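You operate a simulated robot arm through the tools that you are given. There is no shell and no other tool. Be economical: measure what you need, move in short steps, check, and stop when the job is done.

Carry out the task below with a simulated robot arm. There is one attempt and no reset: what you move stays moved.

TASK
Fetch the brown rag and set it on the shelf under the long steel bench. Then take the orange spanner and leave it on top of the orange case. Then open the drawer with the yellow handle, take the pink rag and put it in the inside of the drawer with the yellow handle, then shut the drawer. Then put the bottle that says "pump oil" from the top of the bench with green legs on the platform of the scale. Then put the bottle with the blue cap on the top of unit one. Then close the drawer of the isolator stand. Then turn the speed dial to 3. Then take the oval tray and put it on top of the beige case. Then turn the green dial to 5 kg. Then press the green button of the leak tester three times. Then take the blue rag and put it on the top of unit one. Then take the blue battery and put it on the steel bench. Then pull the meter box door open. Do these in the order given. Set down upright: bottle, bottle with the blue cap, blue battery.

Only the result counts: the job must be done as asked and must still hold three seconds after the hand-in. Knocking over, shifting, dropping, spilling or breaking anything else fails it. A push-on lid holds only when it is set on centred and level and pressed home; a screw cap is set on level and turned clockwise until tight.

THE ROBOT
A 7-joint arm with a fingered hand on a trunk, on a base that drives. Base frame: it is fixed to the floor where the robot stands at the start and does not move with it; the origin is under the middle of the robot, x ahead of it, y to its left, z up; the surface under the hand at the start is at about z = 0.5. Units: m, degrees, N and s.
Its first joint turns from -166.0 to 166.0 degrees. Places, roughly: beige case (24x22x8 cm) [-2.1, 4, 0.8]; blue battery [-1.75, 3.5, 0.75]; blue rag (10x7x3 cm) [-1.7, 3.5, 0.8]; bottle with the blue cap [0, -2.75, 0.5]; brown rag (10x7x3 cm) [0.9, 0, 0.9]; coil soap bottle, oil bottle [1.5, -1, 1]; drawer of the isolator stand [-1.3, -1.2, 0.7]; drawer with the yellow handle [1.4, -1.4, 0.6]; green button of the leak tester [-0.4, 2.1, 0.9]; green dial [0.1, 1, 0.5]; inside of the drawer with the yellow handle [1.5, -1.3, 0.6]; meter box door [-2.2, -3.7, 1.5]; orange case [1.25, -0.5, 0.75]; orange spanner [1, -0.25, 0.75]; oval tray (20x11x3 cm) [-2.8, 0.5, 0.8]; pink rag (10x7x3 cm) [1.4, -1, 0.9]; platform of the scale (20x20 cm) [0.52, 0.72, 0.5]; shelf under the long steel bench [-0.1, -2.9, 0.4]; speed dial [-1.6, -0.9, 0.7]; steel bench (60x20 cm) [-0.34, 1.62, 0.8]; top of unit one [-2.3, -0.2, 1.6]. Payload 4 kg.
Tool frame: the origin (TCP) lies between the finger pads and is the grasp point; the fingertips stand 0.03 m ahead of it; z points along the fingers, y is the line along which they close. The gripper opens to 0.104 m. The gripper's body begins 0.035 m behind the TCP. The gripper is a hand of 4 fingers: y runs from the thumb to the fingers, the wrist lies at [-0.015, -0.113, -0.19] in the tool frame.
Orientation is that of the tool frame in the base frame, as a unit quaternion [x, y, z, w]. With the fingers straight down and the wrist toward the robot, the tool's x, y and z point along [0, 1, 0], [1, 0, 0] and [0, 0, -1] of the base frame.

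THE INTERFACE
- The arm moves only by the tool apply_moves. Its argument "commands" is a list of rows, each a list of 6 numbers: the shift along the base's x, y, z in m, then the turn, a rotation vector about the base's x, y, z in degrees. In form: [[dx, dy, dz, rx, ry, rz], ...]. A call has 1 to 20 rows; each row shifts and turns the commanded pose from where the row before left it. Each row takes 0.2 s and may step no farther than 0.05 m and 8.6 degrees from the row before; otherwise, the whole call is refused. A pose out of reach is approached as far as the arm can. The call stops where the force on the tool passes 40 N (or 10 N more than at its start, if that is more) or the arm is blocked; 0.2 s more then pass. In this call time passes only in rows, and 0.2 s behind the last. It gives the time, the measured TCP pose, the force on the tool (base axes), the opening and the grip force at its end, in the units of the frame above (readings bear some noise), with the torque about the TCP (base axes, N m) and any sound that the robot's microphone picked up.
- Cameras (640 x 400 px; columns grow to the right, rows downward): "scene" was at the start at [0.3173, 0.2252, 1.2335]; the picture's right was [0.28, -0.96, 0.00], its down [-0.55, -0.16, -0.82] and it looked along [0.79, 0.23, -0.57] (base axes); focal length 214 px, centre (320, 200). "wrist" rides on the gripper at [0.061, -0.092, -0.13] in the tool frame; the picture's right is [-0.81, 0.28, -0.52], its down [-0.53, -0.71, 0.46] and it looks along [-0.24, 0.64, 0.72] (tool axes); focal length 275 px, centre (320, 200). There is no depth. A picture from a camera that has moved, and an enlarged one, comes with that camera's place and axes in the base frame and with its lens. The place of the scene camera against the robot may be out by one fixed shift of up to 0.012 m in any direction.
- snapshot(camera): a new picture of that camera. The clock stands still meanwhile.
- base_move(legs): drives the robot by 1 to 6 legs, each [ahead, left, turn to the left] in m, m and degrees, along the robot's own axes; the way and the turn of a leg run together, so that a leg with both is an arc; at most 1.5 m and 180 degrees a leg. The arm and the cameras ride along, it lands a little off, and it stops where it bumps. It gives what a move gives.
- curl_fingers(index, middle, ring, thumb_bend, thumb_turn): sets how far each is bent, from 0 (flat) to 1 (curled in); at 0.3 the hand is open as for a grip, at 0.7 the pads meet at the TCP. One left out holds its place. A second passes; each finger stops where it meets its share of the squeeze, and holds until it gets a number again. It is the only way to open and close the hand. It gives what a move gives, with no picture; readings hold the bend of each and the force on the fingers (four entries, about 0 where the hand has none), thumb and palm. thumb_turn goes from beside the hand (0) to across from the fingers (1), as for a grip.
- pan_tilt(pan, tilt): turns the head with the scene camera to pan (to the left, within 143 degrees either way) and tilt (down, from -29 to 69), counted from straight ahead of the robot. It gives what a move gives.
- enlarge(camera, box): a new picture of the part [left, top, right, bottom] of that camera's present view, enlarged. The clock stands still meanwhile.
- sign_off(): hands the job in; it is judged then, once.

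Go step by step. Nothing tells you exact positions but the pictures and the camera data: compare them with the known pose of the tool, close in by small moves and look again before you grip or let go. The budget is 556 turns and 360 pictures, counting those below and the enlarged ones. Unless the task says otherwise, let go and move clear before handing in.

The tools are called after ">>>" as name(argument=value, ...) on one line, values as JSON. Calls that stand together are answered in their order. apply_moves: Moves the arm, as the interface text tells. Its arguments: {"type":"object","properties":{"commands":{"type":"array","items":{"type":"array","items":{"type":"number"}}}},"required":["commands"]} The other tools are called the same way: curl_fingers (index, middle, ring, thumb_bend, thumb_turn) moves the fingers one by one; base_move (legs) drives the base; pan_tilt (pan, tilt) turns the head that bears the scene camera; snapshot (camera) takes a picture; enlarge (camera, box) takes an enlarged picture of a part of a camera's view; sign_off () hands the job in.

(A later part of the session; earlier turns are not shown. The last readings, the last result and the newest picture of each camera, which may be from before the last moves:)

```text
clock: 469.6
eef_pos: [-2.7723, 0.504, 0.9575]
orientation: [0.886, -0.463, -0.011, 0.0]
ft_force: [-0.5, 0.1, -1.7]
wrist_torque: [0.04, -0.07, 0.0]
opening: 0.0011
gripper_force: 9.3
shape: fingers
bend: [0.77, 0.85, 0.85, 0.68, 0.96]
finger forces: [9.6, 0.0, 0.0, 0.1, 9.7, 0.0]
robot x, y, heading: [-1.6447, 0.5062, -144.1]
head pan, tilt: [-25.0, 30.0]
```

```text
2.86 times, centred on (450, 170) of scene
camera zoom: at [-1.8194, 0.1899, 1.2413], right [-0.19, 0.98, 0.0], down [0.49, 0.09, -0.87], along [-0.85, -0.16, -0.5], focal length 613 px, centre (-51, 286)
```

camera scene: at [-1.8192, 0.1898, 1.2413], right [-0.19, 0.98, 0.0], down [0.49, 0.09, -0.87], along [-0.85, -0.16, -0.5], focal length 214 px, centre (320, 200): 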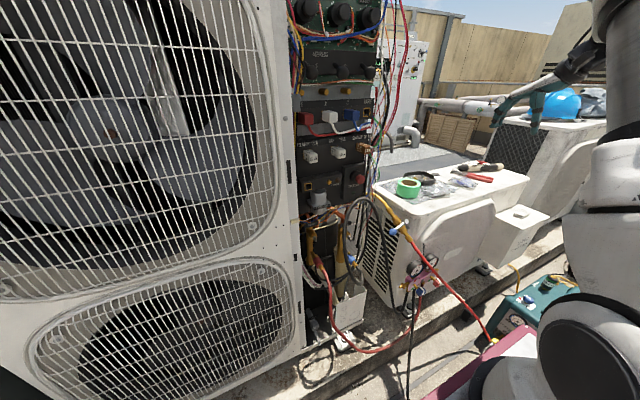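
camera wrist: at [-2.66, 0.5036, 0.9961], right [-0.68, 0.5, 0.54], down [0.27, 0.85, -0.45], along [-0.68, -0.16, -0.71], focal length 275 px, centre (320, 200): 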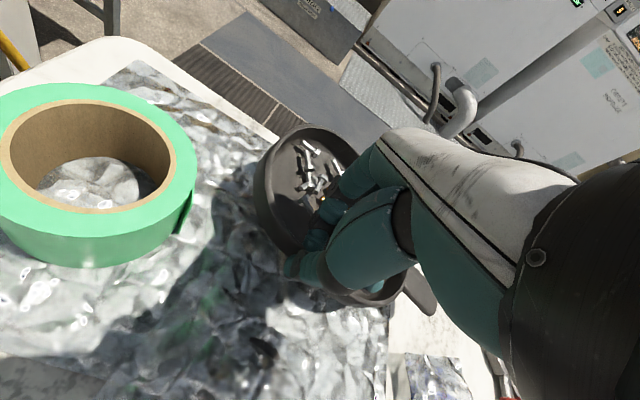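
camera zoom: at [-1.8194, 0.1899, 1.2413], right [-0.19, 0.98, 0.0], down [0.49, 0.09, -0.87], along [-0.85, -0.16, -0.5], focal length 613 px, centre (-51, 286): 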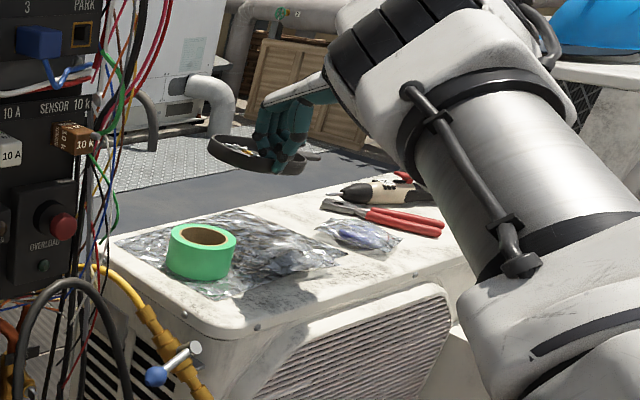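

The tray tilts because the pinch is off its centre of mass. I set it back down and regrip nearer the middle.

>>> apply_moves(commands=[[0, 0, -0.04, 0, 0, 0], [0, 0, -0.04, 0, 0, 0], [0, 0, -0.02, 0, 0, 0], [0, 0, -0.01, 0, 0, 0], [0, 0, -0.008, 0, 0, 0]])

>>> curl_fingers(index=0.63, middle=0.63, ring=0.63, thumb_bend=0.57)

>>> apply_moves(commands=[[0, 0, 0.02, 0, 0, 0], [0, 0, 0.03, 0, 0, 0], [0, 0, 0.03, 0, 0, 0]])

>>> snapshot(camera="wrist")

```text
clock: 470.8
eef_pos: [-2.773, 0.5042, 0.8383]
orientation: [0.886, -0.463, -0.011, -0.002]
ft_force: [-0.4, -0.2, -0.4]
wrist_torque: [0.04, -0.06, 0.0]
opening: 0.0011
gripper_force: 10.1
shape: fingers
bend: [0.78, 0.85, 0.85, 0.68, 0.96]
finger forces: [9.8, 0.1, 0.0, 0.0, 10.1, 0.0]
robot x, y, heading: [-1.6467, 0.5093, -144.3]
head pan, tilt: [-25.0, 30.0]
```

```text
clock: 471.8
eef_pos: [-2.7744, 0.5042, 0.8378]
orientation: [0.886, -0.463, -0.011, -0.001]
ft_force: [-0.2, 0.2, 0.0]
wrist_torque: [0.0, -0.02, 0.01]
opening: 0.027
gripper_force: 0.0
shape: fingers
bend: [0.63, 0.63, 0.63, 0.56, 0.97]
finger forces: [0.0, 0.0, 0.1, 0.0, 0.0, 0.0]
robot x, y, heading: [-1.6435, 0.5099, -144.2]
head pan, tilt: [-25.0, 30.0]
```

```text
clock: 472.6
eef_pos: [-2.7717, 0.5027, 0.9202]
orientation: [0.887, -0.462, -0.012, -0.001]
ft_force: [0.3, 0.9, -0.9]
wrist_torque: [0.0, 0.0, -0.01]
opening: 0.0268
gripper_force: 0.2
shape: fingers
bend: [0.63, 0.63, 0.63, 0.56, 0.97]
finger forces: [0.1, 0.1, 0.0, 0.1, 0.0, 0.0]
robot x, y, heading: [-1.6406, 0.5092, -144.4]
head pan, tilt: [-25.0, 30.0]
```

```text
104 pictures are left
camera wrist: at [-2.66, 0.5034, 1.0492], right [-0.68, 0.5, 0.54], down [0.27, 0.85, -0.45], along [-0.68, -0.16, -0.71], focal length 275 px, centre (320, 200)
```

wrist: 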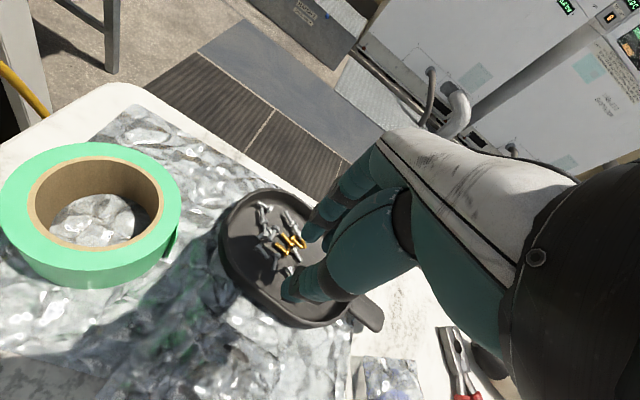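

I see the tray has a small tab handle on its right end; its balance point is further right. I shift 3.5 cm and regrip at the middle of the rim.

>>> apply_moves(commands=[[-0.007, 0.035, 0, 0, 0, 0], [0, 0, -0.03, 0, 0, 0], [0, 0, -0.025, 0, 0, 0], [0, 0, -0.012, 0, 0, 0], [0, 0, -0.008, 0, 0, 0], [0, 0, -0.006, 0, 0, 0]])

>>> enlarge(camera="wrist", box=[200, 150, 400, 350])

```text
clock: 474.0
eef_pos: [-2.7796, 0.5371, 0.8367]
orientation: [0.887, -0.462, -0.012, -0.001]
ft_force: [-1.2, -0.5, 0.0]
wrist_torque: [0.05, -0.04, 0.0]
opening: 0.0269
gripper_force: 0.0
shape: fingers
bend: [0.63, 0.63, 0.63, 0.56, 0.97]
finger forces: [0.0, 0.0, 0.0, 0.0, 0.0, 0.1]
robot x, y, heading: [-1.6475, 0.5076, -144.3]
head pan, tilt: [-25.0, 30.0]
```

```text
2.00 times, centred on (300, 250) of wrist
camera zoom: at [-2.6671, 0.5386, 0.9674], right [-0.68, 0.5, 0.54], down [0.27, 0.85, -0.45], along [-0.68, -0.16, -0.71], focal length 551 px, centre (360, 100)
```

zoom: 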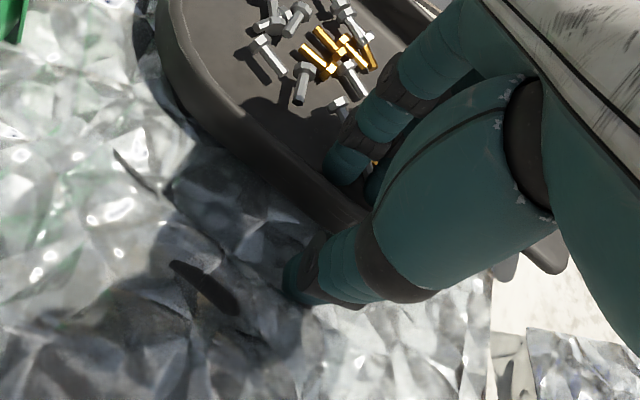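

>>> curl_fingers(index=0.85, middle=0.85, ring=0.85, thumb_bend=0.8)

>>> apply_moves(commands=[[0, 0, 0.01, 0, 0, 0], [0, 0, 0.02, 0, 0, 0], [0, 0, 0.03, 0, 0, 0], [0, 0, 0.03, 0, 0, 0]])

>>> enlarge(camera="scene", box=[370, 100, 530, 240])

>>> snapshot(camera="wrist")

```text
clock: 475.0
eef_pos: [-2.7795, 0.5379, 0.8377]
orientation: [0.886, -0.463, -0.012, -0.001]
ft_force: [0.2, -0.1, -1.0]
wrist_torque: [0.09, -0.06, 0.01]
opening: 0.0
gripper_force: 12.1
shape: fingers
bend: [0.78, 0.85, 0.85, 0.71, 0.96]
finger forces: [12.0, 0.0, 0.0, 0.0, 12.0, 0.0]
robot x, y, heading: [-1.6459, 0.5096, -144.3]
head pan, tilt: [-25.0, 30.0]
```

```text
clock: 476.0
eef_pos: [-2.7798, 0.5381, 0.9272]
orientation: [0.887, -0.462, -0.011, -0.001]
ft_force: [0.0, 0.3, -2.0]
wrist_torque: [0.09, -0.04, -0.02]
opening: 0.0
gripper_force: 12.5
shape: fingers
bend: [0.78, 0.85, 0.85, 0.71, 0.96]
finger forces: [12.4, 0.0, 0.0, 0.1, 12.4, 0.0]
robot x, y, heading: [-1.6438, 0.5106, -144.2]
head pan, tilt: [-25.0, 30.0]
```

```text
2.86 times, centred on (450, 170) of scene
camera zoom: at [-1.8194, 0.1899, 1.2413], right [-0.19, 0.98, 0.0], down [0.49, 0.09, -0.87], along [-0.85, -0.16, -0.5], focal length 613 px, centre (-51, 286)
```

zoom: 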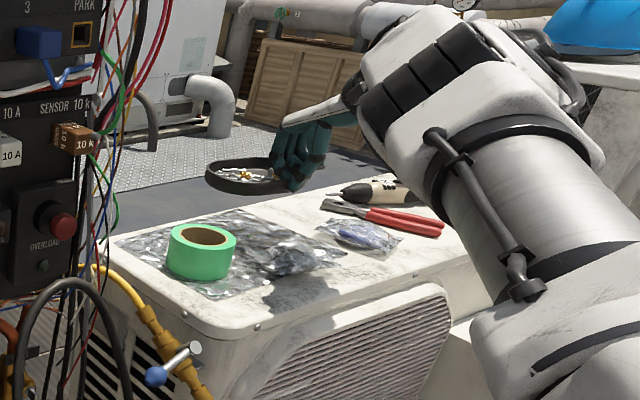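

```text
101 pictures are left
camera wrist: at [-2.6674, 0.5392, 1.0564], right [-0.68, 0.5, 0.54], down [0.27, 0.85, -0.45], along [-0.68, -0.16, -0.71], focal length 275 px, centre (320, 200)
```

wrist: 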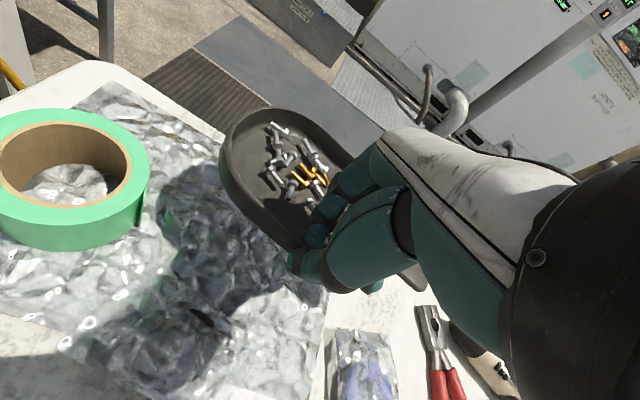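

Now the tray hangs level with its screws. I raise it and drive out and along the lane toward the beige case.

>>> apply_moves(commands=[[0.02, 0.014, 0.04, 0, 0, 0], [0.03, 0.021, 0.03, 0, 0, 0], [0.03, 0.021, 0.02, 0, 0, 0], [0.03, 0.021, 0, 0, 0, 0]])

>>> base_move(legs=[[-0.5, 0, 0], [0, -1.2, 0], [0, -1.0, 0]])

>>> pan_tilt(pan=-135, tilt=20)

>>> snapshot(camera="scene")

>>> snapshot(camera="wrist")

```text
clock: 477.0
eef_pos: [-2.6709, 0.6122, 1.0165]
orientation: [0.887, -0.462, -0.013, -0.001]
ft_force: [-0.2, 0.2, -0.5]
wrist_torque: [0.07, -0.07, 0.02]
opening: 0.0
gripper_force: 12.4
shape: fingers
bend: [0.78, 0.85, 0.85, 0.72, 0.96]
finger forces: [12.4, 0.0, 0.0, 0.0, 12.3, 0.0]
robot x, y, heading: [-1.6464, 0.5066, -144.4]
head pan, tilt: [-25.0, 30.0]
```

```text
clock: 490.4
eef_pos: [-3.5609, 2.6728, 1.0164]
orientation: [0.888, -0.46, -0.012, 0.0]
ft_force: [1.0, 0.0, -1.5]
wrist_torque: [0.05, -0.07, 0.03]
opening: 0.0001
gripper_force: 12.1
shape: fingers
bend: [0.78, 0.85, 0.85, 0.72, 0.96]
finger forces: [12.3, 0.0, 0.0, 0.0, 12.3, 0.1]
robot x, y, heading: [-2.5354, 2.5752, -144.3]
head pan, tilt: [-25.0, 30.0]
```

```text
clock: 492.2
eef_pos: [-3.5618, 2.6725, 1.0168]
orientation: [0.888, -0.46, -0.011, -0.001]
ft_force: [0.2, 0.0, -2.1]
wrist_torque: [0.02, -0.08, -0.02]
opening: 0.0
gripper_force: 12.5
shape: fingers
bend: [0.78, 0.85, 0.85, 0.72, 0.96]
finger forces: [12.3, 0.2, 0.1, 0.0, 12.3, 0.0]
robot x, y, heading: [-2.5362, 2.5732, -144.3]
head pan, tilt: [-135.0, 20.0]
```

```text
100 pictures are left
camera scene: at [-2.6035, 2.3632, 1.2574], right [0.99, -0.16, 0.0], down [-0.05, -0.34, -0.94], along [0.15, 0.93, -0.34], focal length 214 px, centre (320, 200)
```

scene: 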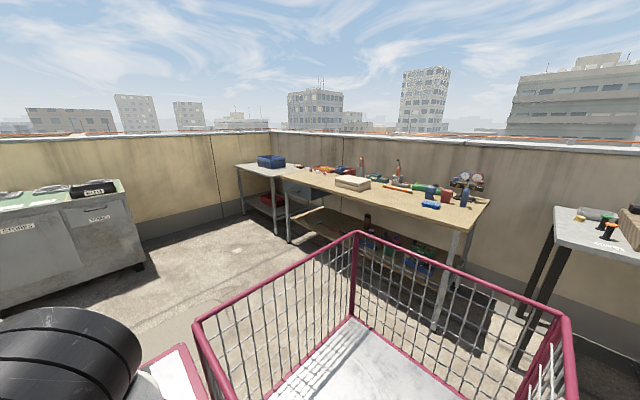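

```text
99 pictures are left
camera wrist: at [-3.4483, 2.6737, 1.1465], right [-0.68, 0.5, 0.54], down [0.27, 0.85, -0.45], along [-0.68, -0.16, -0.71], focal length 275 px, centre (320, 200)
```

wrist: 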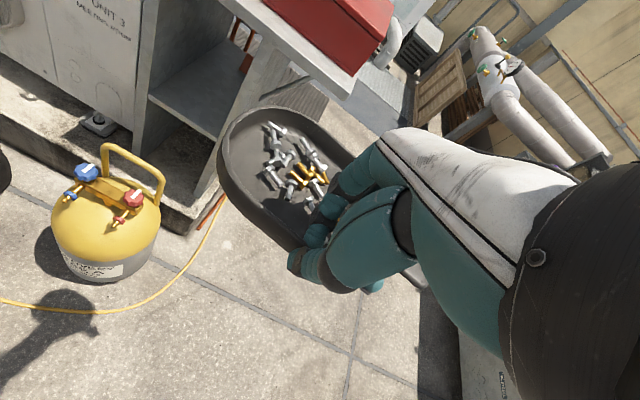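

The beige case is on the wooden bench. I turn around (clockwise, away from the units) to face that bench.

>>> base_move(legs=[[0.15, 0, 0], [0, 0, -179.5], [0, 1.1, 0]])

>>> pan_tilt(pan=0, tilt=25)

>>> snapshot(camera="scene")

```text
clock: 506.2
eef_pos: [-2.2385, 3.2393, 1.0173]
orientation: [0.479, 0.878, -0.001, 0.011]
ft_force: [-0.3, -0.1, -1.4]
wrist_torque: [-0.04, 0.01, 0.01]
opening: 0.0
gripper_force: 11.0
shape: fingers
bend: [0.78, 0.85, 0.85, 0.72, 0.96]
finger forces: [11.0, 0.0, 0.1, 0.1, 10.9, 0.0]
robot x, y, heading: [-3.2571, 3.3827, 33.6]
head pan, tilt: [-135.0, 20.0]
```

```text
clock: 508.4
eef_pos: [-2.238, 3.2409, 1.0163]
orientation: [0.479, 0.878, -0.001, 0.011]
ft_force: [-0.1, 0.1, -2.7]
wrist_torque: [-0.03, 0.08, -0.04]
opening: 0.0
gripper_force: 11.1
shape: fingers
bend: [0.78, 0.85, 0.85, 0.72, 0.96]
finger forces: [11.0, 0.0, 0.1, 0.0, 11.0, 0.0]
robot x, y, heading: [-3.2581, 3.383, 33.6]
head pan, tilt: [0.0, 25.0]
```

```text
98 pictures are left
camera scene: at [-3.1006, 3.7321, 1.2493], right [0.55, -0.83, 0.0], down [-0.35, -0.23, -0.91], along [0.76, 0.5, -0.42], focal length 214 px, centre (320, 200)
```

scene: 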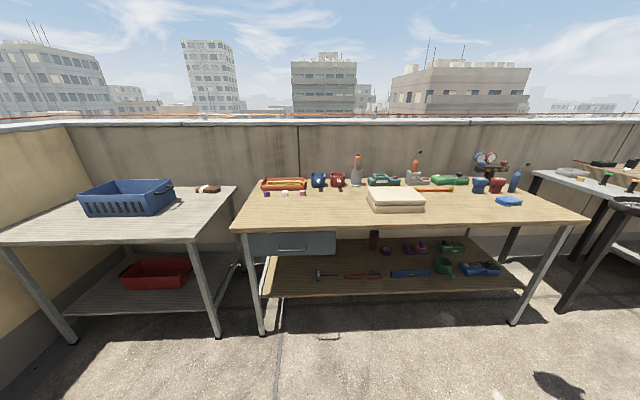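

Beige case top at ≈(−2.19,3.94), z≈0.88. I bring the tray to the left in front of it, then drive up.

>>> apply_moves(commands=[[-0.026, 0.037, 0, 0, 0, 0], [-0.026, 0.037, 0, 0, 0, 0], [-0.026, 0.037, 0, 0, 0, 0], [-0.026, 0.037, 0, 0, 0, 0], [-0.026, 0.037, 0, 0, 0, 0], [-0.026, 0.037, 0, 0, 0, 0], [-0.026, 0.037, 0, 0, 0, 0], [-0.026, 0.037, 0, 0, 0, 0], [-0.026, 0.037, 0, 0, 0, 0], [-0.026, 0.037, 0, 0, 0, 0]])

>>> base_move(legs=[[0.45, 0, 0.5]])

>>> pan_tilt(pan=-10, tilt=35)

>>> snapshot(camera="scene")

>>> snapshot(camera="wrist")

```text
clock: 510.6
eef_pos: [-2.4993, 3.607, 1.0171]
orientation: [0.48, 0.877, -0.001, 0.011]
ft_force: [1.1, -0.4, -1.1]
wrist_torque: [-0.06, 0.09, 0.01]
opening: 0.0001
gripper_force: 11.3
shape: fingers
bend: [0.78, 0.85, 0.85, 0.72, 0.96]
finger forces: [11.5, 0.1, 0.1, 0.1, 11.2, 0.0]
robot x, y, heading: [-3.2581, 3.3849, 33.4]
head pan, tilt: [0.0, 25.0]
```

```text
clock: 513.3
eef_pos: [-2.1267, 3.8653, 1.0165]
orientation: [0.475, 0.88, -0.001, 0.011]
ft_force: [0.0, -0.4, -1.6]
wrist_torque: [-0.08, 0.07, 0.0]
opening: 0.0002
gripper_force: 11.8
shape: fingers
bend: [0.78, 0.85, 0.85, 0.72, 0.96]
finger forces: [11.6, 0.0, 0.0, 0.1, 11.6, 0.0]
robot x, y, heading: [-2.8871, 3.6303, 33.9]
head pan, tilt: [0.0, 25.0]
```

```text
clock: 514.0
eef_pos: [-2.1274, 3.8649, 1.0173]
orientation: [0.474, 0.88, -0.001, 0.011]
ft_force: [-0.2, 0.2, -1.5]
wrist_torque: [-0.08, 0.08, 0.05]
opening: 0.0002
gripper_force: 11.7
shape: fingers
bend: [0.78, 0.85, 0.85, 0.72, 0.96]
finger forces: [11.5, 0.1, 0.1, 0.0, 11.5, 0.0]
robot x, y, heading: [-2.8822, 3.6361, 34.1]
head pan, tilt: [-10.0, 35.0]
```

```text
97 pictures are left
camera scene: at [-2.7258, 3.9688, 1.2336], right [0.41, -0.91, 0.0], down [-0.52, -0.23, -0.82], along [0.75, 0.33, -0.57], focal length 214 px, centre (320, 200)
```

scene: 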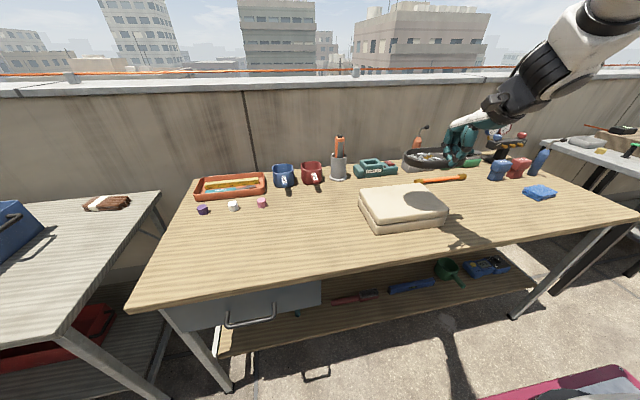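

```text
96 pictures are left
camera wrist: at [-2.2397, 3.8681, 1.1463], right [0.66, -0.52, 0.54], down [-0.3, -0.84, -0.45], along [0.69, 0.14, -0.71], focal length 275 px, centre (320, 200)
```

wrist: 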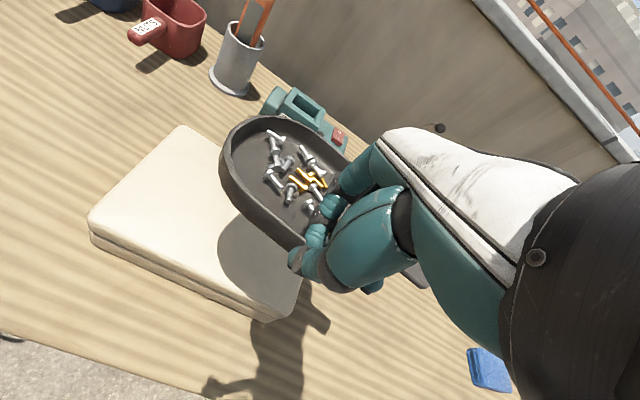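

I centre the tray over the case and lower it until it touches.

>>> apply_moves(commands=[[0.008, 0.019, -0.03, 0, 0, 0], [0, 0, -0.04, 0, 0, 0], [0, 0, -0.03, 0, 0, 0], [0, 0, -0.01, 0, 0, 0], [0, 0, -0.01, 0, 0, 0]])

>>> snapshot(camera="wrist")

>>> enlarge(camera="scene", box=[330, 110, 510, 250])

```text
clock: 515.2
eef_pos: [-2.1187, 3.8848, 0.8967]
orientation: [0.476, 0.879, -0.001, 0.011]
ft_force: [0.6, -0.1, -2.3]
wrist_torque: [-0.05, 0.09, -0.03]
opening: 0.0
gripper_force: 11.7
shape: fingers
bend: [0.78, 0.85, 0.85, 0.72, 0.96]
finger forces: [11.9, 0.1, 0.0, 0.0, 11.7, 0.1]
robot x, y, heading: [-2.8877, 3.6324, 34.0]
head pan, tilt: [-10.0, 35.0]
```

```text
95 pictures are left
camera wrist: at [-2.2314, 3.8868, 1.0267], right [0.66, -0.52, 0.54], down [-0.3, -0.84, -0.45], along [0.69, 0.14, -0.71], focal length 275 px, centre (320, 200)
```

wrist: 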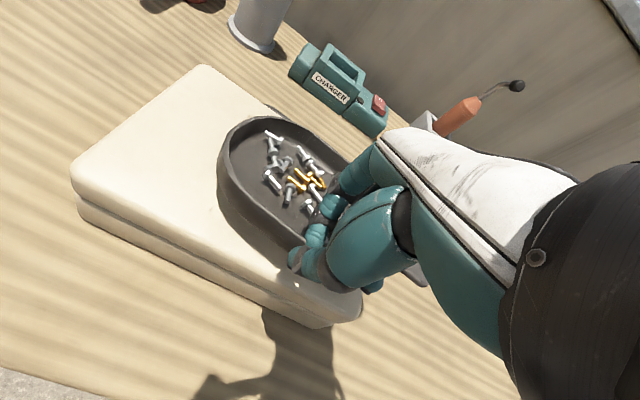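

```text
2.86 times, centred on (420, 180) of scene
camera zoom: at [-2.7258, 3.9687, 1.2336], right [0.41, -0.91, 0.0], down [-0.52, -0.23, -0.82], along [0.75, 0.33, -0.57], focal length 613 px, centre (34, 257)
```

zoom: 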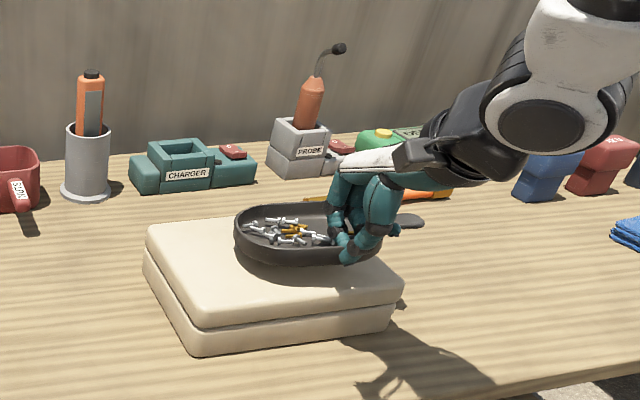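

>>> apply_moves(commands=[[-0.014, 0.02, 0, 0, 0, 0], [0, 0, -0.006, 0, 0, 0], [0, 0, -0.005, 0, 0, 0], [0, 0, -0.005, 0, 0, 0], [0, 0, -0.005, 0, 0, 0]])

>>> enlarge(camera="scene", box=[330, 110, 510, 250])

```text
clock: 516.4
eef_pos: [-2.1325, 3.9047, 0.876]
orientation: [0.475, 0.88, -0.001, 0.012]
ft_force: [-0.2, 0.9, -0.3]
wrist_torque: [0.0, 0.04, 0.0]
opening: 0.0
gripper_force: 11.5
shape: fingers
bend: [0.78, 0.85, 0.85, 0.72, 0.96]
finger forces: [11.5, 0.0, 0.0, 0.0, 11.6, 0.1]
robot x, y, heading: [-2.8844, 3.6288, 34.1]
head pan, tilt: [-10.0, 35.0]
```

```text
2.86 times, centred on (420, 180) of scene
camera zoom: at [-2.7258, 3.9688, 1.2335], right [0.41, -0.91, 0.0], down [-0.52, -0.23, -0.82], along [0.75, 0.33, -0.57], focal length 613 px, centre (34, 257)
```

zoom: 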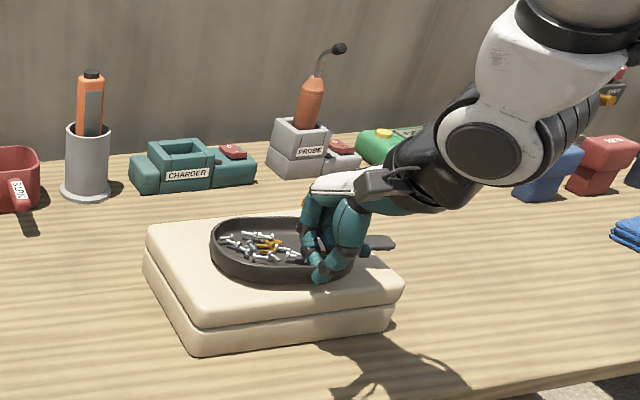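

The tray now rests on the case. I release gently and lift off.

>>> apply_moves(commands=[[0, 0, -0.003, 0, 0, 0]])

>>> curl_fingers(index=0.66, middle=0.7, ring=0.7, thumb_bend=0.55)

>>> apply_moves(commands=[[0, 0, 0.02, 0, 0, 0], [0, 0, 0.04, 0, 0, 0], [0, 0, 0.05, 0, 0, 0], [0, 0, 0.05, 0, 0, 0]])

>>> enlarge(camera="scene", box=[330, 110, 510, 250])

```text
clock: 516.8
eef_pos: [-2.1317, 3.905, 0.8724]
orientation: [0.475, 0.88, -0.001, 0.012]
ft_force: [0.3, -0.9, -2.0]
wrist_torque: [-0.01, 0.02, -0.01]
opening: 0.0
gripper_force: 10.8
shape: fingers
bend: [0.78, 0.85, 0.85, 0.72, 0.96]
finger forces: [11.5, 0.0, 0.0, 0.1, 11.3, 0.0]
robot x, y, heading: [-2.8895, 3.6328, 34.1]
head pan, tilt: [-10.0, 35.0]
```

```text
clock: 517.8
eef_pos: [-2.133, 3.9052, 0.8724]
orientation: [0.475, 0.88, 0.0, 0.012]
ft_force: [-0.2, 2.0, 12.1]
wrist_torque: [-0.07, 0.02, -0.02]
opening: 0.0242
gripper_force: 4.9
shape: fingers
bend: [0.66, 0.75, 0.7, 0.55, 0.97]
finger forces: [0.1, 11.5, 0.1, 0.1, 0.0, 0.0]
robot x, y, heading: [-2.8871, 3.633, 34.2]
head pan, tilt: [-10.0, 35.0]
```

```text
clock: 518.8
eef_pos: [-2.1313, 3.9053, 1.0309]
orientation: [0.473, 0.881, -0.002, 0.01]
ft_force: [3.6, -9.3, 0.1]
wrist_torque: [0.75, 0.32, 0.2]
opening: 0.0242
gripper_force: 0.0
shape: fingers
bend: [0.66, 0.7, 0.7, 0.55, 0.98]
finger forces: [0.0, 0.0, 0.0, 0.0, 0.0, 0.0]
robot x, y, heading: [-2.8863, 3.6352, 34.1]
head pan, tilt: [-10.0, 35.0]
```

```text
2.86 times, centred on (420, 180) of scene
camera zoom: at [-2.7248, 3.9663, 1.2341], right [0.41, -0.91, 0.0], down [-0.52, -0.23, -0.82], along [0.75, 0.34, -0.57], focal length 613 px, centre (34, 257)
```

zoom: 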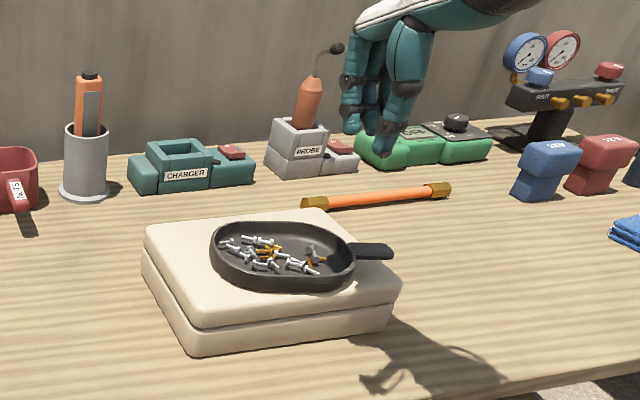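

The tray sits on the beige case with its screws. Next is the green dial on the cylinder bench; I back off and drive there.

>>> base_move(legs=[[-0.4, 0, 1], [0, -1.2, 0], [0, -1.2, 0], [0, -1.18, 0]])

>>> pan_tilt(pan=-5, tilt=30)

>>> snapshot(camera="scene")

```text
clock: 538.3
eef_pos: [-0.3823, 0.7836, 1.0318]
orientation: [0.459, 0.888, -0.001, 0.012]
ft_force: [-0.3, 0.3, 0.0]
wrist_torque: [-0.02, -0.01, 0.04]
opening: 0.0247
gripper_force: 0.0
shape: fingers
bend: [0.66, 0.7, 0.7, 0.55, 0.98]
finger forces: [0.0, 0.1, 0.1, 0.1, 0.0, 0.0]
robot x, y, heading: [-1.1257, 0.4823, 36.1]
head pan, tilt: [-10.0, 35.0]
```

```text
clock: 539.0
eef_pos: [-0.3817, 0.7831, 1.0312]
orientation: [0.458, 0.889, -0.001, 0.011]
ft_force: [1.1, 0.3, 0.8]
wrist_torque: [0.02, 0.0, -0.01]
opening: 0.0247
gripper_force: 0.1
shape: fingers
bend: [0.66, 0.7, 0.7, 0.55, 0.98]
finger forces: [0.1, 0.0, 0.0, 0.1, 0.0, 0.0]
robot x, y, heading: [-1.1286, 0.4863, 36.3]
head pan, tilt: [-5.0, 30.0]
```

```text
91 pictures are left
camera scene: at [-0.9805, 0.8338, 1.2413], right [0.52, -0.86, 0.0], down [-0.43, -0.26, -0.87], along [0.74, 0.45, -0.5], focal length 214 px, centre (320, 200)
```

scene: 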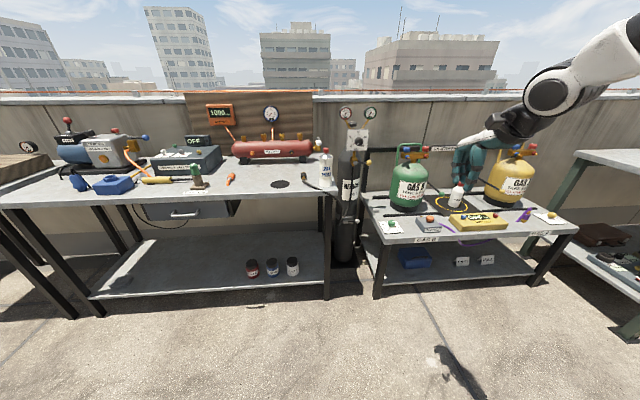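

>>> base_move(legs=[[0.55, 0, -1.3]])

>>> snapshot(camera="wrist")

>>> pan_tilt(pan=-10, tilt=50)

>>> snapshot(camera="scene")

```text
clock: 542.1
eef_pos: [0.0698, 1.0827, 1.0316]
orientation: [0.47, 0.883, -0.002, 0.011]
ft_force: [0.1, 0.0, 0.2]
wrist_torque: [-0.02, -0.01, 0.0]
opening: 0.0245
gripper_force: 0.0
shape: fingers
bend: [0.66, 0.7, 0.7, 0.55, 0.98]
finger forces: [0.0, 0.0, 0.1, 0.0, 0.1, 0.2]
robot x, y, heading: [-0.6855, 0.8016, 34.7]
head pan, tilt: [-5.0, 30.0]
```

```text
90 pictures are left
camera wrist: at [-0.0443, 1.0826, 1.1615], right [0.67, -0.51, 0.54], down [-0.28, -0.85, -0.45], along [0.68, 0.15, -0.71], focal length 275 px, centre (320, 200)
```

wrist: 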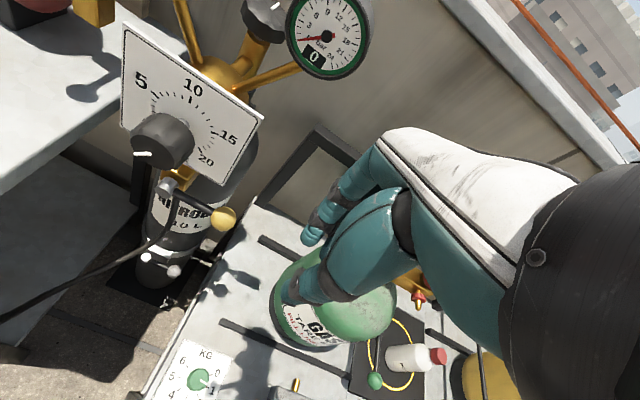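

```text
clock: 543.0
eef_pos: [0.0688, 1.0817, 1.0311]
orientation: [0.469, 0.883, -0.001, 0.01]
ft_force: [-0.4, -0.5, -1.3]
wrist_torque: [0.0, -0.02, 0.01]
opening: 0.0244
gripper_force: 0.0
shape: fingers
bend: [0.66, 0.7, 0.7, 0.55, 0.98]
finger forces: [0.0, 0.0, 0.0, 0.0, 0.0, 0.0]
robot x, y, heading: [-0.6818, 0.8014, 35.0]
head pan, tilt: [-10.0, 50.0]
```

```text
89 pictures are left
camera scene: at [-0.5369, 1.1341, 1.2119], right [0.42, -0.91, 0.0], down [-0.69, -0.32, -0.64], along [0.58, 0.27, -0.77], focal length 214 px, centre (320, 200)
```

scene: 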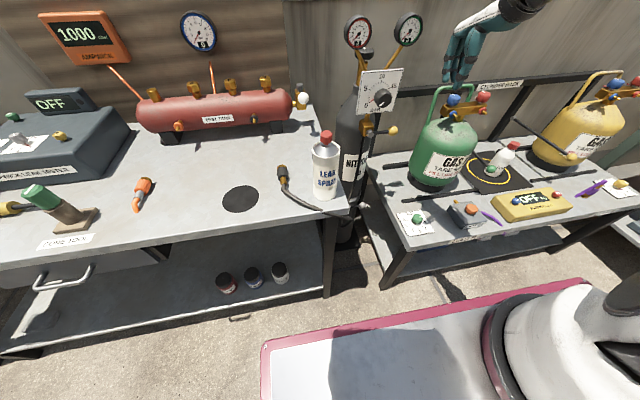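

The pump-oil bottle is still standing. The green dial is at (0.069,0.986), z≈0.5, read in KG. I tilt the hand back 30° (needed for low reach), and come down above it.

>>> curl_fingers(index=0.5, middle=0.5, ring=0.5, thumb_bend=0.5)

>>> apply_moves(commands=[[0, -0.024, -0.03, -4.3, 6.14, 0], [0, -0.024, -0.03, -4.3, 6.14, 0], [0, -0.024, -0.03, -4.3, 6.14, 0], [0, -0.024, -0.03, -4.3, 6.14, 0], [0, 0, -0.045, 0, 0, 0], [0, 0, -0.045, 0, 0, 0], [0, 0, -0.045, 0, 0, 0], [0, 0, -0.045, 0, 0, 0], [0, 0, -0.03, 0, 0, 0]])

>>> snapshot(camera="wrist")

>>> enlarge(camera="scene", box=[370, 150, 490, 270])

```text
clock: 544.0
eef_pos: [0.0677, 1.0829, 1.0315]
orientation: [0.469, 0.883, -0.001, 0.011]
ft_force: [1.0, 0.1, -0.3]
wrist_torque: [-0.03, 0.0, 0.02]
opening: 0.0515
gripper_force: 0.0
shape: fingers
bend: [0.5, 0.5, 0.5, 0.5, 0.98]
finger forces: [0.0, 0.0, 0.1, 0.0, 0.1, 0.0]
robot x, y, heading: [-0.6788, 0.8037, 35.2]
head pan, tilt: [-10.0, 50.0]
```

```text
clock: 546.0
eef_pos: [0.0668, 0.9871, 0.6994]
orientation: [0.451, 0.855, -0.232, -0.106]
ft_force: [0.4, 0.6, -0.3]
wrist_torque: [0.03, 0.02, 0.0]
opening: 0.0515
gripper_force: 0.1
shape: fingers
bend: [0.5, 0.5, 0.5, 0.5, 0.98]
finger forces: [0.0, 0.0, 0.0, 0.0, 0.1, 0.0]
robot x, y, heading: [-0.68, 0.8008, 34.8]
head pan, tilt: [-10.0, 50.0]
```

```text
88 pictures are left
camera wrist: at [0.0166, 1.0314, 0.8579], right [0.86, -0.38, 0.34], down [-0.39, -0.92, -0.03], along [0.32, -0.1, -0.94], focal length 275 px, centre (320, 200)
```

wrist: 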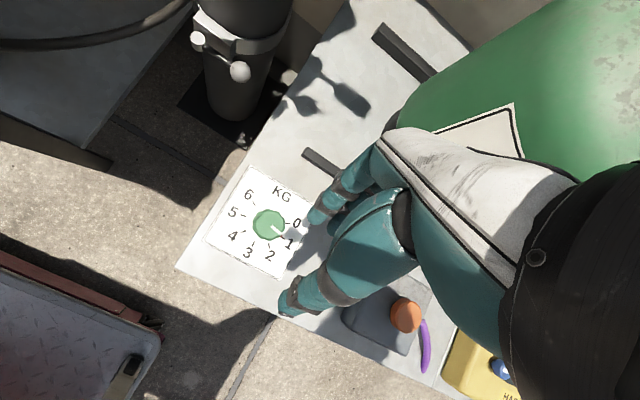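

```text
3.33 times, centred on (430, 210) of scene
camera zoom: at [-0.5371, 1.1339, 1.2119], right [0.42, -0.91, 0.0], down [-0.7, -0.32, -0.64], along [0.58, 0.27, -0.77], focal length 715 px, centre (-47, 167)
```

zoom: 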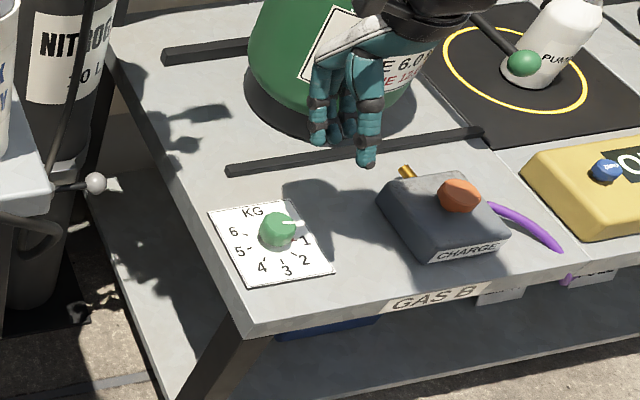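

The dial reads 0; it must go about 205° clockwise to 5, in several grips. I descend over the knob with a slight open grip.

>>> apply_moves(commands=[[-0.003, 0.008, -0.04, 0, 0, 0], [0, 0, -0.04, 0, 0, 0], [0, 0, -0.03, 0, 0, 0], [0, 0, -0.02, 0, 0, 0]])

>>> snapshot(camera="wrist")

```text
clock: 547.0
eef_pos: [0.0663, 0.9937, 0.5691]
orientation: [0.451, 0.856, -0.231, -0.105]
ft_force: [1.0, 1.5, 1.5]
wrist_torque: [0.03, -0.03, 0.02]
opening: 0.0532
gripper_force: 0.7
shape: fingers
bend: [0.49, 0.5, 0.5, 0.5, 0.98]
finger forces: [1.7, 0.0, 0.0, 0.1, 0.0, 0.0]
robot x, y, heading: [-0.6827, 0.7994, 35.1]
head pan, tilt: [-10.0, 50.0]
```

```text
86 pictures are left
camera wrist: at [0.0154, 1.0383, 0.7282], right [0.86, -0.38, 0.34], down [-0.39, -0.92, -0.03], along [0.32, -0.1, -0.94], focal length 275 px, centre (320, 200)
```

wrist: 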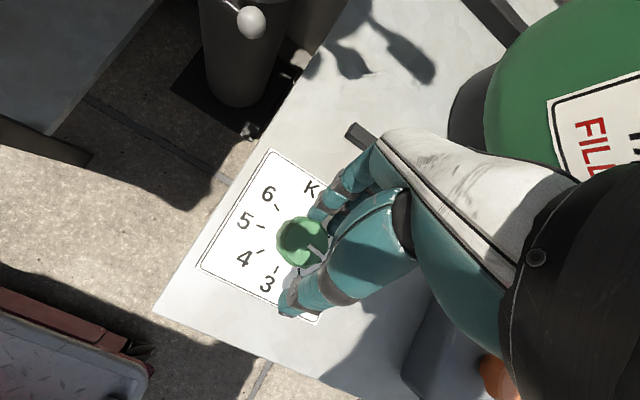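

The index finger touches the knob edge. I open slightly more and lower around it.

>>> curl_fingers(index=0.44, middle=0.44, ring=0.44, thumb_bend=0.44)

>>> apply_moves(commands=[[0, 0.003, -0.012, 0, 0, 0], [0, 0, -0.01, 0, 0, 0], [0, 0, -0.008, 0, 0, 0]])

>>> enlarge(camera="scene", box=[370, 150, 490, 270])

>>> snapshot(camera="wrist")

```text
clock: 548.0
eef_pos: [0.0657, 0.9933, 0.5708]
orientation: [0.45, 0.856, -0.232, -0.106]
ft_force: [0.0, 0.1, -1.0]
wrist_torque: [-0.02, 0.0, 0.02]
opening: 0.067
gripper_force: 0.1
shape: fingers
bend: [0.44, 0.44, 0.44, 0.44, 0.98]
finger forces: [0.1, 0.1, 0.1, 0.0, 0.0, 0.0]
robot x, y, heading: [-0.6786, 0.8024, 34.4]
head pan, tilt: [-10.0, 50.0]
```

```text
clock: 548.8
eef_pos: [0.0705, 1.0002, 0.5467]
orientation: [0.453, 0.856, -0.226, -0.102]
ft_force: [-2.6, 1.1, 12.2]
wrist_torque: [0.18, -0.01, 0.07]
opening: 0.0596
gripper_force: 6.2
shape: fingers
bend: [0.5, 0.46, 0.44, 0.44, 0.98]
finger forces: [9.3, 3.5, 0.1, 0.0, 0.1, 0.1]
robot x, y, heading: [-0.6828, 0.8033, 34.8]
head pan, tilt: [-10.0, 50.0]
stopped in row 3: the force on the tool passed its limit at 49 N (the readings are from after the stop); the commanded pose is now the measured one
```

```text
3.33 times, centred on (430, 210) of scene
camera zoom: at [-0.5373, 1.134, 1.2119], right [0.42, -0.91, 0.0], down [-0.7, -0.32, -0.64], along [0.58, 0.27, -0.77], focal length 715 px, centre (-47, 167)
```

zoom: 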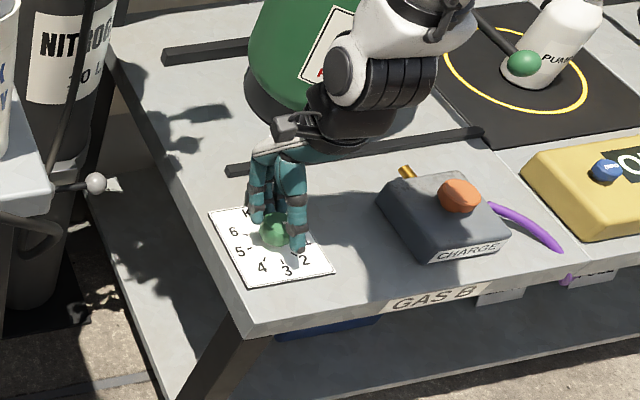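

```text
84 pictures are left
camera wrist: at [0.0186, 1.0437, 0.7053], right [0.86, -0.38, 0.35], down [-0.39, -0.92, -0.04], along [0.33, -0.1, -0.94], focal length 275 px, centre (320, 200)
```

wrist: 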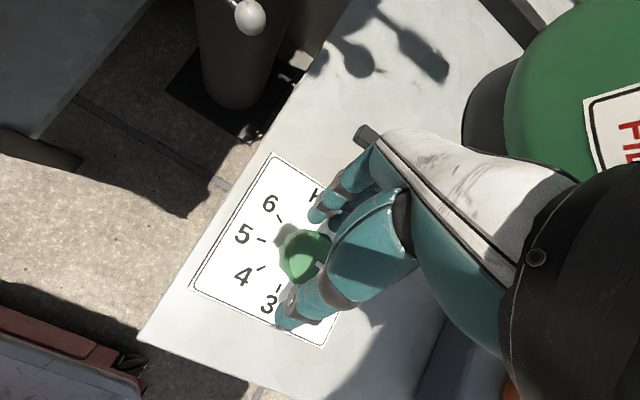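

Tips are at the table around the knob. I raise 4 mm, close, and rotate the first 60° clockwise.

>>> apply_moves(commands=[[0, 0, 0.004, 0, 0, 0]])

>>> curl_fingers(index=0.8, middle=0.8, ring=0.8, thumb_bend=0.75)

>>> apply_moves(commands=[[0, 0, 0, 0, 0, -7.5], [0, 0, 0, 0, 0, -7.5], [0, 0, 0, 0, 0, -7.5], [0, 0, 0, 0, 0, -7.5], [0, 0, 0, 0, 0, -7.5], [0, 0, 0, 0, 0, -7.5], [0, 0, 0, 0, 0, -7.5], [0, 0, 0, 0, 0, -7.5]])

>>> enlarge(camera="scene", box=[390, 180, 470, 250])

```text
clock: 549.2
eef_pos: [0.0706, 1.0, 0.5498]
orientation: [0.453, 0.856, -0.226, -0.103]
ft_force: [0.0, 0.6, 0.6]
wrist_torque: [-0.01, 0.01, -0.01]
opening: 0.0667
gripper_force: 0.4
shape: fingers
bend: [0.44, 0.44, 0.44, 0.44, 0.98]
finger forces: [0.2, 0.1, 0.1, 0.1, 0.1, 0.0]
robot x, y, heading: [-0.6841, 0.7975, 35.0]
head pan, tilt: [-10.0, 50.0]
```

```text
clock: 550.2
eef_pos: [0.0713, 1.0004, 0.5506]
orientation: [0.453, 0.856, -0.226, -0.102]
ft_force: [8.2, -5.0, -5.0]
wrist_torque: [-0.03, -0.31, 0.11]
opening: 0.0359
gripper_force: 16.2
shape: fingers
bend: [0.58, 0.64, 0.8, 0.57, 0.97]
finger forces: [8.5, 10.5, 0.0, 0.1, 13.2, 0.0]
robot x, y, heading: [-0.6819, 0.7972, 34.8]
head pan, tilt: [-10.0, 50.0]
```

```text
clock: 552.0
eef_pos: [0.0743, 1.0013, 0.5522]
orientation: [0.821, 0.516, -0.141, -0.2]
ft_force: [30.3, -5.5, 9.7]
wrist_torque: [-0.44, -1.01, 0.38]
opening: 0.009
gripper_force: 20.8
shape: fingers
bend: [0.67, 0.55, 0.8, 0.67, 0.96]
finger forces: [5.0, 32.2, 0.1, 0.0, 4.0, 0.0]
robot x, y, heading: [-0.6807, 0.8015, 34.7]
head pan, tilt: [-10.0, 50.0]
```

```text
5.71 times, centred on (430, 215) of scene
camera zoom: at [-0.5365, 1.1342, 1.2118], right [0.42, -0.91, 0.0], down [-0.7, -0.32, -0.64], along [0.58, 0.27, -0.77], focal length 1226 px, centre (-309, 114)
```

zoom: 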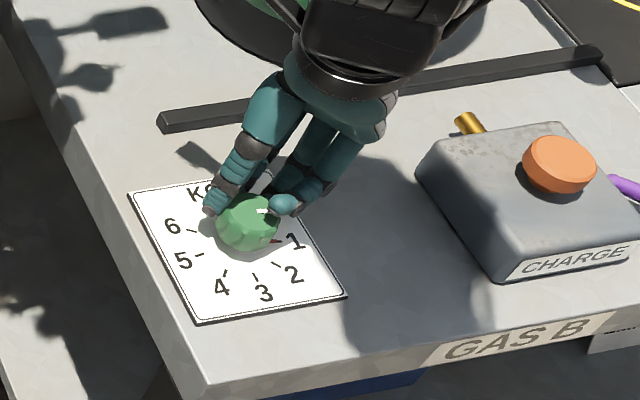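

The grip slipped because I rotated about the wrong axis. I reopen, recentre on the knob (0.055,0.994), go a bit lower with a tighter pre-shape.

>>> curl_fingers(index=0.46, middle=0.46, ring=0.46, thumb_bend=0.46)

>>> apply_moves(commands=[[0, 0, 0.02, 0, 0, 0], [0, 0, 0.015, 0, 0, 7.5], [0, 0, 0, 0, 0, 7.5], [0, 0, 0, 0, 0, 7.5], [0, 0, 0, 0, 0, 7.5], [0, 0, 0, 0, 0, 7.5], [0, 0, 0, 0, 0, 7.5], [0, 0, 0, 0, 0, 7.5], [0, 0, 0, 0, 0, 7.5], [0, 0, 0, 0, 0, 7.5], [0, 0, 0, 0, 0, 7.5], [-0.01, -0.001, 0, 0, 0, 0]])

>>> snapshot(camera="wrist")

```text
clock: 553.0
eef_pos: [0.0716, 0.9998, 0.55]
orientation: [0.82, 0.516, -0.144, -0.201]
ft_force: [-0.4, -6.2, 17.3]
wrist_torque: [-0.44, 0.13, 0.05]
opening: 0.062
gripper_force: 8.9
shape: fingers
bend: [0.46, 0.46, 0.79, 0.46, 0.97]
finger forces: [0.1, 0.0, 17.5, 0.0, 0.0, 0.1]
robot x, y, heading: [-0.6841, 0.8022, 34.8]
head pan, tilt: [-10.0, 50.0]
```

```text
clock: 555.6
eef_pos: [0.0605, 0.9986, 0.5848]
orientation: [0.336, 0.909, -0.238, -0.072]
ft_force: [0.5, 0.1, -0.2]
wrist_torque: [0.05, 0.03, -0.03]
opening: 0.062
gripper_force: 0.1
shape: fingers
bend: [0.46, 0.46, 0.46, 0.46, 0.97]
finger forces: [0.0, 0.0, 0.1, 0.1, 0.0, 0.1]
robot x, y, heading: [-0.6821, 0.8, 34.9]
head pan, tilt: [-10.0, 50.0]
```

```text
82 pictures are left
camera wrist: at [-0.0013, 1.0271, 0.7433], right [0.93, -0.14, 0.35], down [-0.14, -0.99, -0.04], along [0.35, -0.01, -0.94], focal length 275 px, centre (320, 200)
```

wrist: 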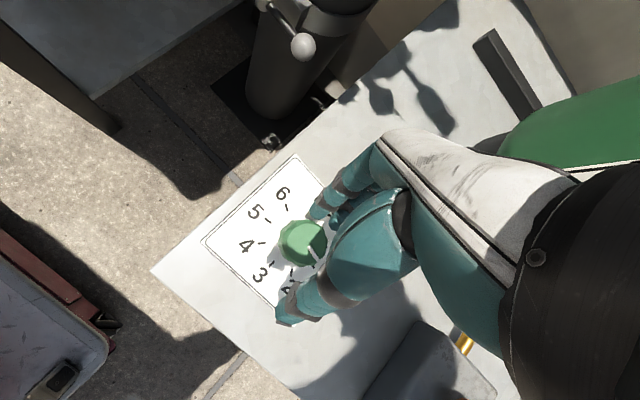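

>>> curl_fingers(index=0.5, middle=0.5, ring=0.5, thumb_bend=0.5)

>>> apply_moves(commands=[[0.003, 0.002, -0.015, 0, 0, 0], [0, 0, -0.012, 0, 0, 0], [0, 0, -0.008, 0, 0, 0], [0, 0, -0.006, 0, 0, 0], [0, 0, -0.005, 0, 0, 0]])

>>> curl_fingers(index=0.85, middle=0.85, ring=0.5, thumb_bend=0.85)

>>> snapshot(camera="wrist")

```text
clock: 556.6
eef_pos: [0.0597, 0.9983, 0.5849]
orientation: [0.337, 0.908, -0.238, -0.071]
ft_force: [0.3, 0.0, 0.2]
wrist_torque: [0.04, -0.01, 0.0]
opening: 0.053
gripper_force: 0.0
shape: fingers
bend: [0.5, 0.5, 0.5, 0.5, 0.97]
finger forces: [0.1, 0.1, 0.1, 0.0, 0.1, 0.1]
robot x, y, heading: [-0.6826, 0.7997, 34.8]
head pan, tilt: [-10.0, 50.0]
```

```text
clock: 557.9
eef_pos: [0.0662, 1.004, 0.5412]
orientation: [0.337, 0.909, -0.234, -0.069]
ft_force: [-2.0, -0.5, 15.2]
wrist_torque: [0.02, 0.03, 0.04]
opening: 0.0425
gripper_force: 7.9
shape: fingers
bend: [0.57, 0.52, 0.51, 0.5, 0.97]
finger forces: [7.5, 5.5, 1.9, 0.0, 0.2, 0.0]
robot x, y, heading: [-0.6856, 0.8002, 34.9]
head pan, tilt: [-10.0, 50.0]
stopped in row 5: the force on the tool passed its limit at 42 N (the readings are from after the stop); the commanded pose is now the measured one
```

```text
clock: 558.9
eef_pos: [0.0672, 1.0026, 0.5412]
orientation: [0.337, 0.909, -0.235, -0.069]
ft_force: [-3.5, -15.6, -3.3]
wrist_torque: [-0.05, -0.28, 0.14]
opening: 0.0293
gripper_force: 25.3
shape: fingers
bend: [0.6, 0.65, 0.52, 0.59, 0.96]
finger forces: [9.4, 9.4, 4.3, 0.0, 27.5, 0.0]
robot x, y, heading: [-0.6817, 0.7992, 34.6]
head pan, tilt: [-10.0, 50.0]
```

```text
81 pictures are left
camera wrist: at [0.004, 1.0308, 0.6986], right [0.93, -0.14, 0.35], down [-0.14, -0.99, -0.04], along [0.35, -0.01, -0.94], focal length 275 px, centre (320, 200)
```

wrist: 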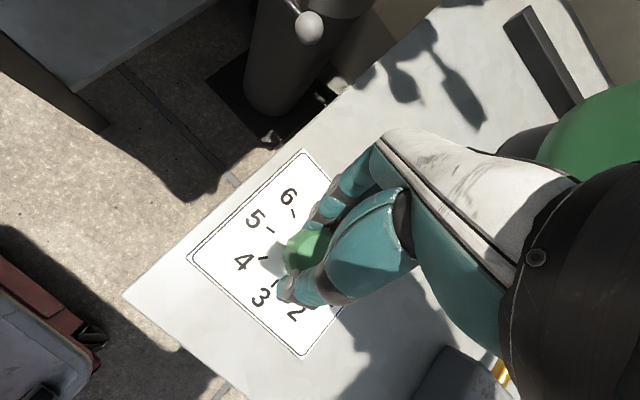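

Firm grip now. I rotate 60° clockwise about the knob's own axis.

>>> apply_moves(commands=[[0.0007, -0.0019, 0, 0, 0, -7.5], [0.0004, -0.002, 0, 0, 0, -7.5], [0.0001, -0.002, 0, 0, 0, -7.5], [-0.0001, -0.002, 0, 0, 0, -7.5], [-0.0004, -0.002, 0, 0, 0, -7.5], [-0.0006, -0.0019, 0, 0, 0, -7.5], [-0.0009, -0.0018, 0, 0, 0, -7.5], [-0.0011, -0.0017, 0, 0, 0, -7.5]])

>>> enlarge(camera="scene", box=[390, 180, 470, 250])

```text
clock: 560.7
eef_pos: [0.0665, 0.9904, 0.5413]
orientation: [0.747, 0.619, -0.168, -0.178]
ft_force: [1.1, 2.7, -3.3]
wrist_torque: [-0.04, -0.36, 0.09]
opening: 0.0277
gripper_force: 23.7
shape: fingers
bend: [0.57, 0.64, 0.51, 0.64, 0.95]
finger forces: [12.5, 9.6, 3.1, 0.0, 22.5, 0.1]
robot x, y, heading: [-0.6813, 0.8021, 34.9]
head pan, tilt: [-10.0, 50.0]
```

```text
5.71 times, centred on (430, 215) of scene
camera zoom: at [-0.5368, 1.1344, 1.2118], right [0.42, -0.91, 0.0], down [-0.7, -0.32, -0.64], along [0.58, 0.27, -0.77], focal length 1226 px, centre (-309, 114)
```

zoom: 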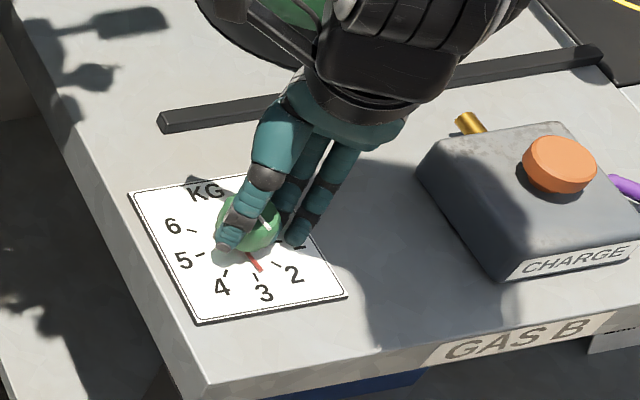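

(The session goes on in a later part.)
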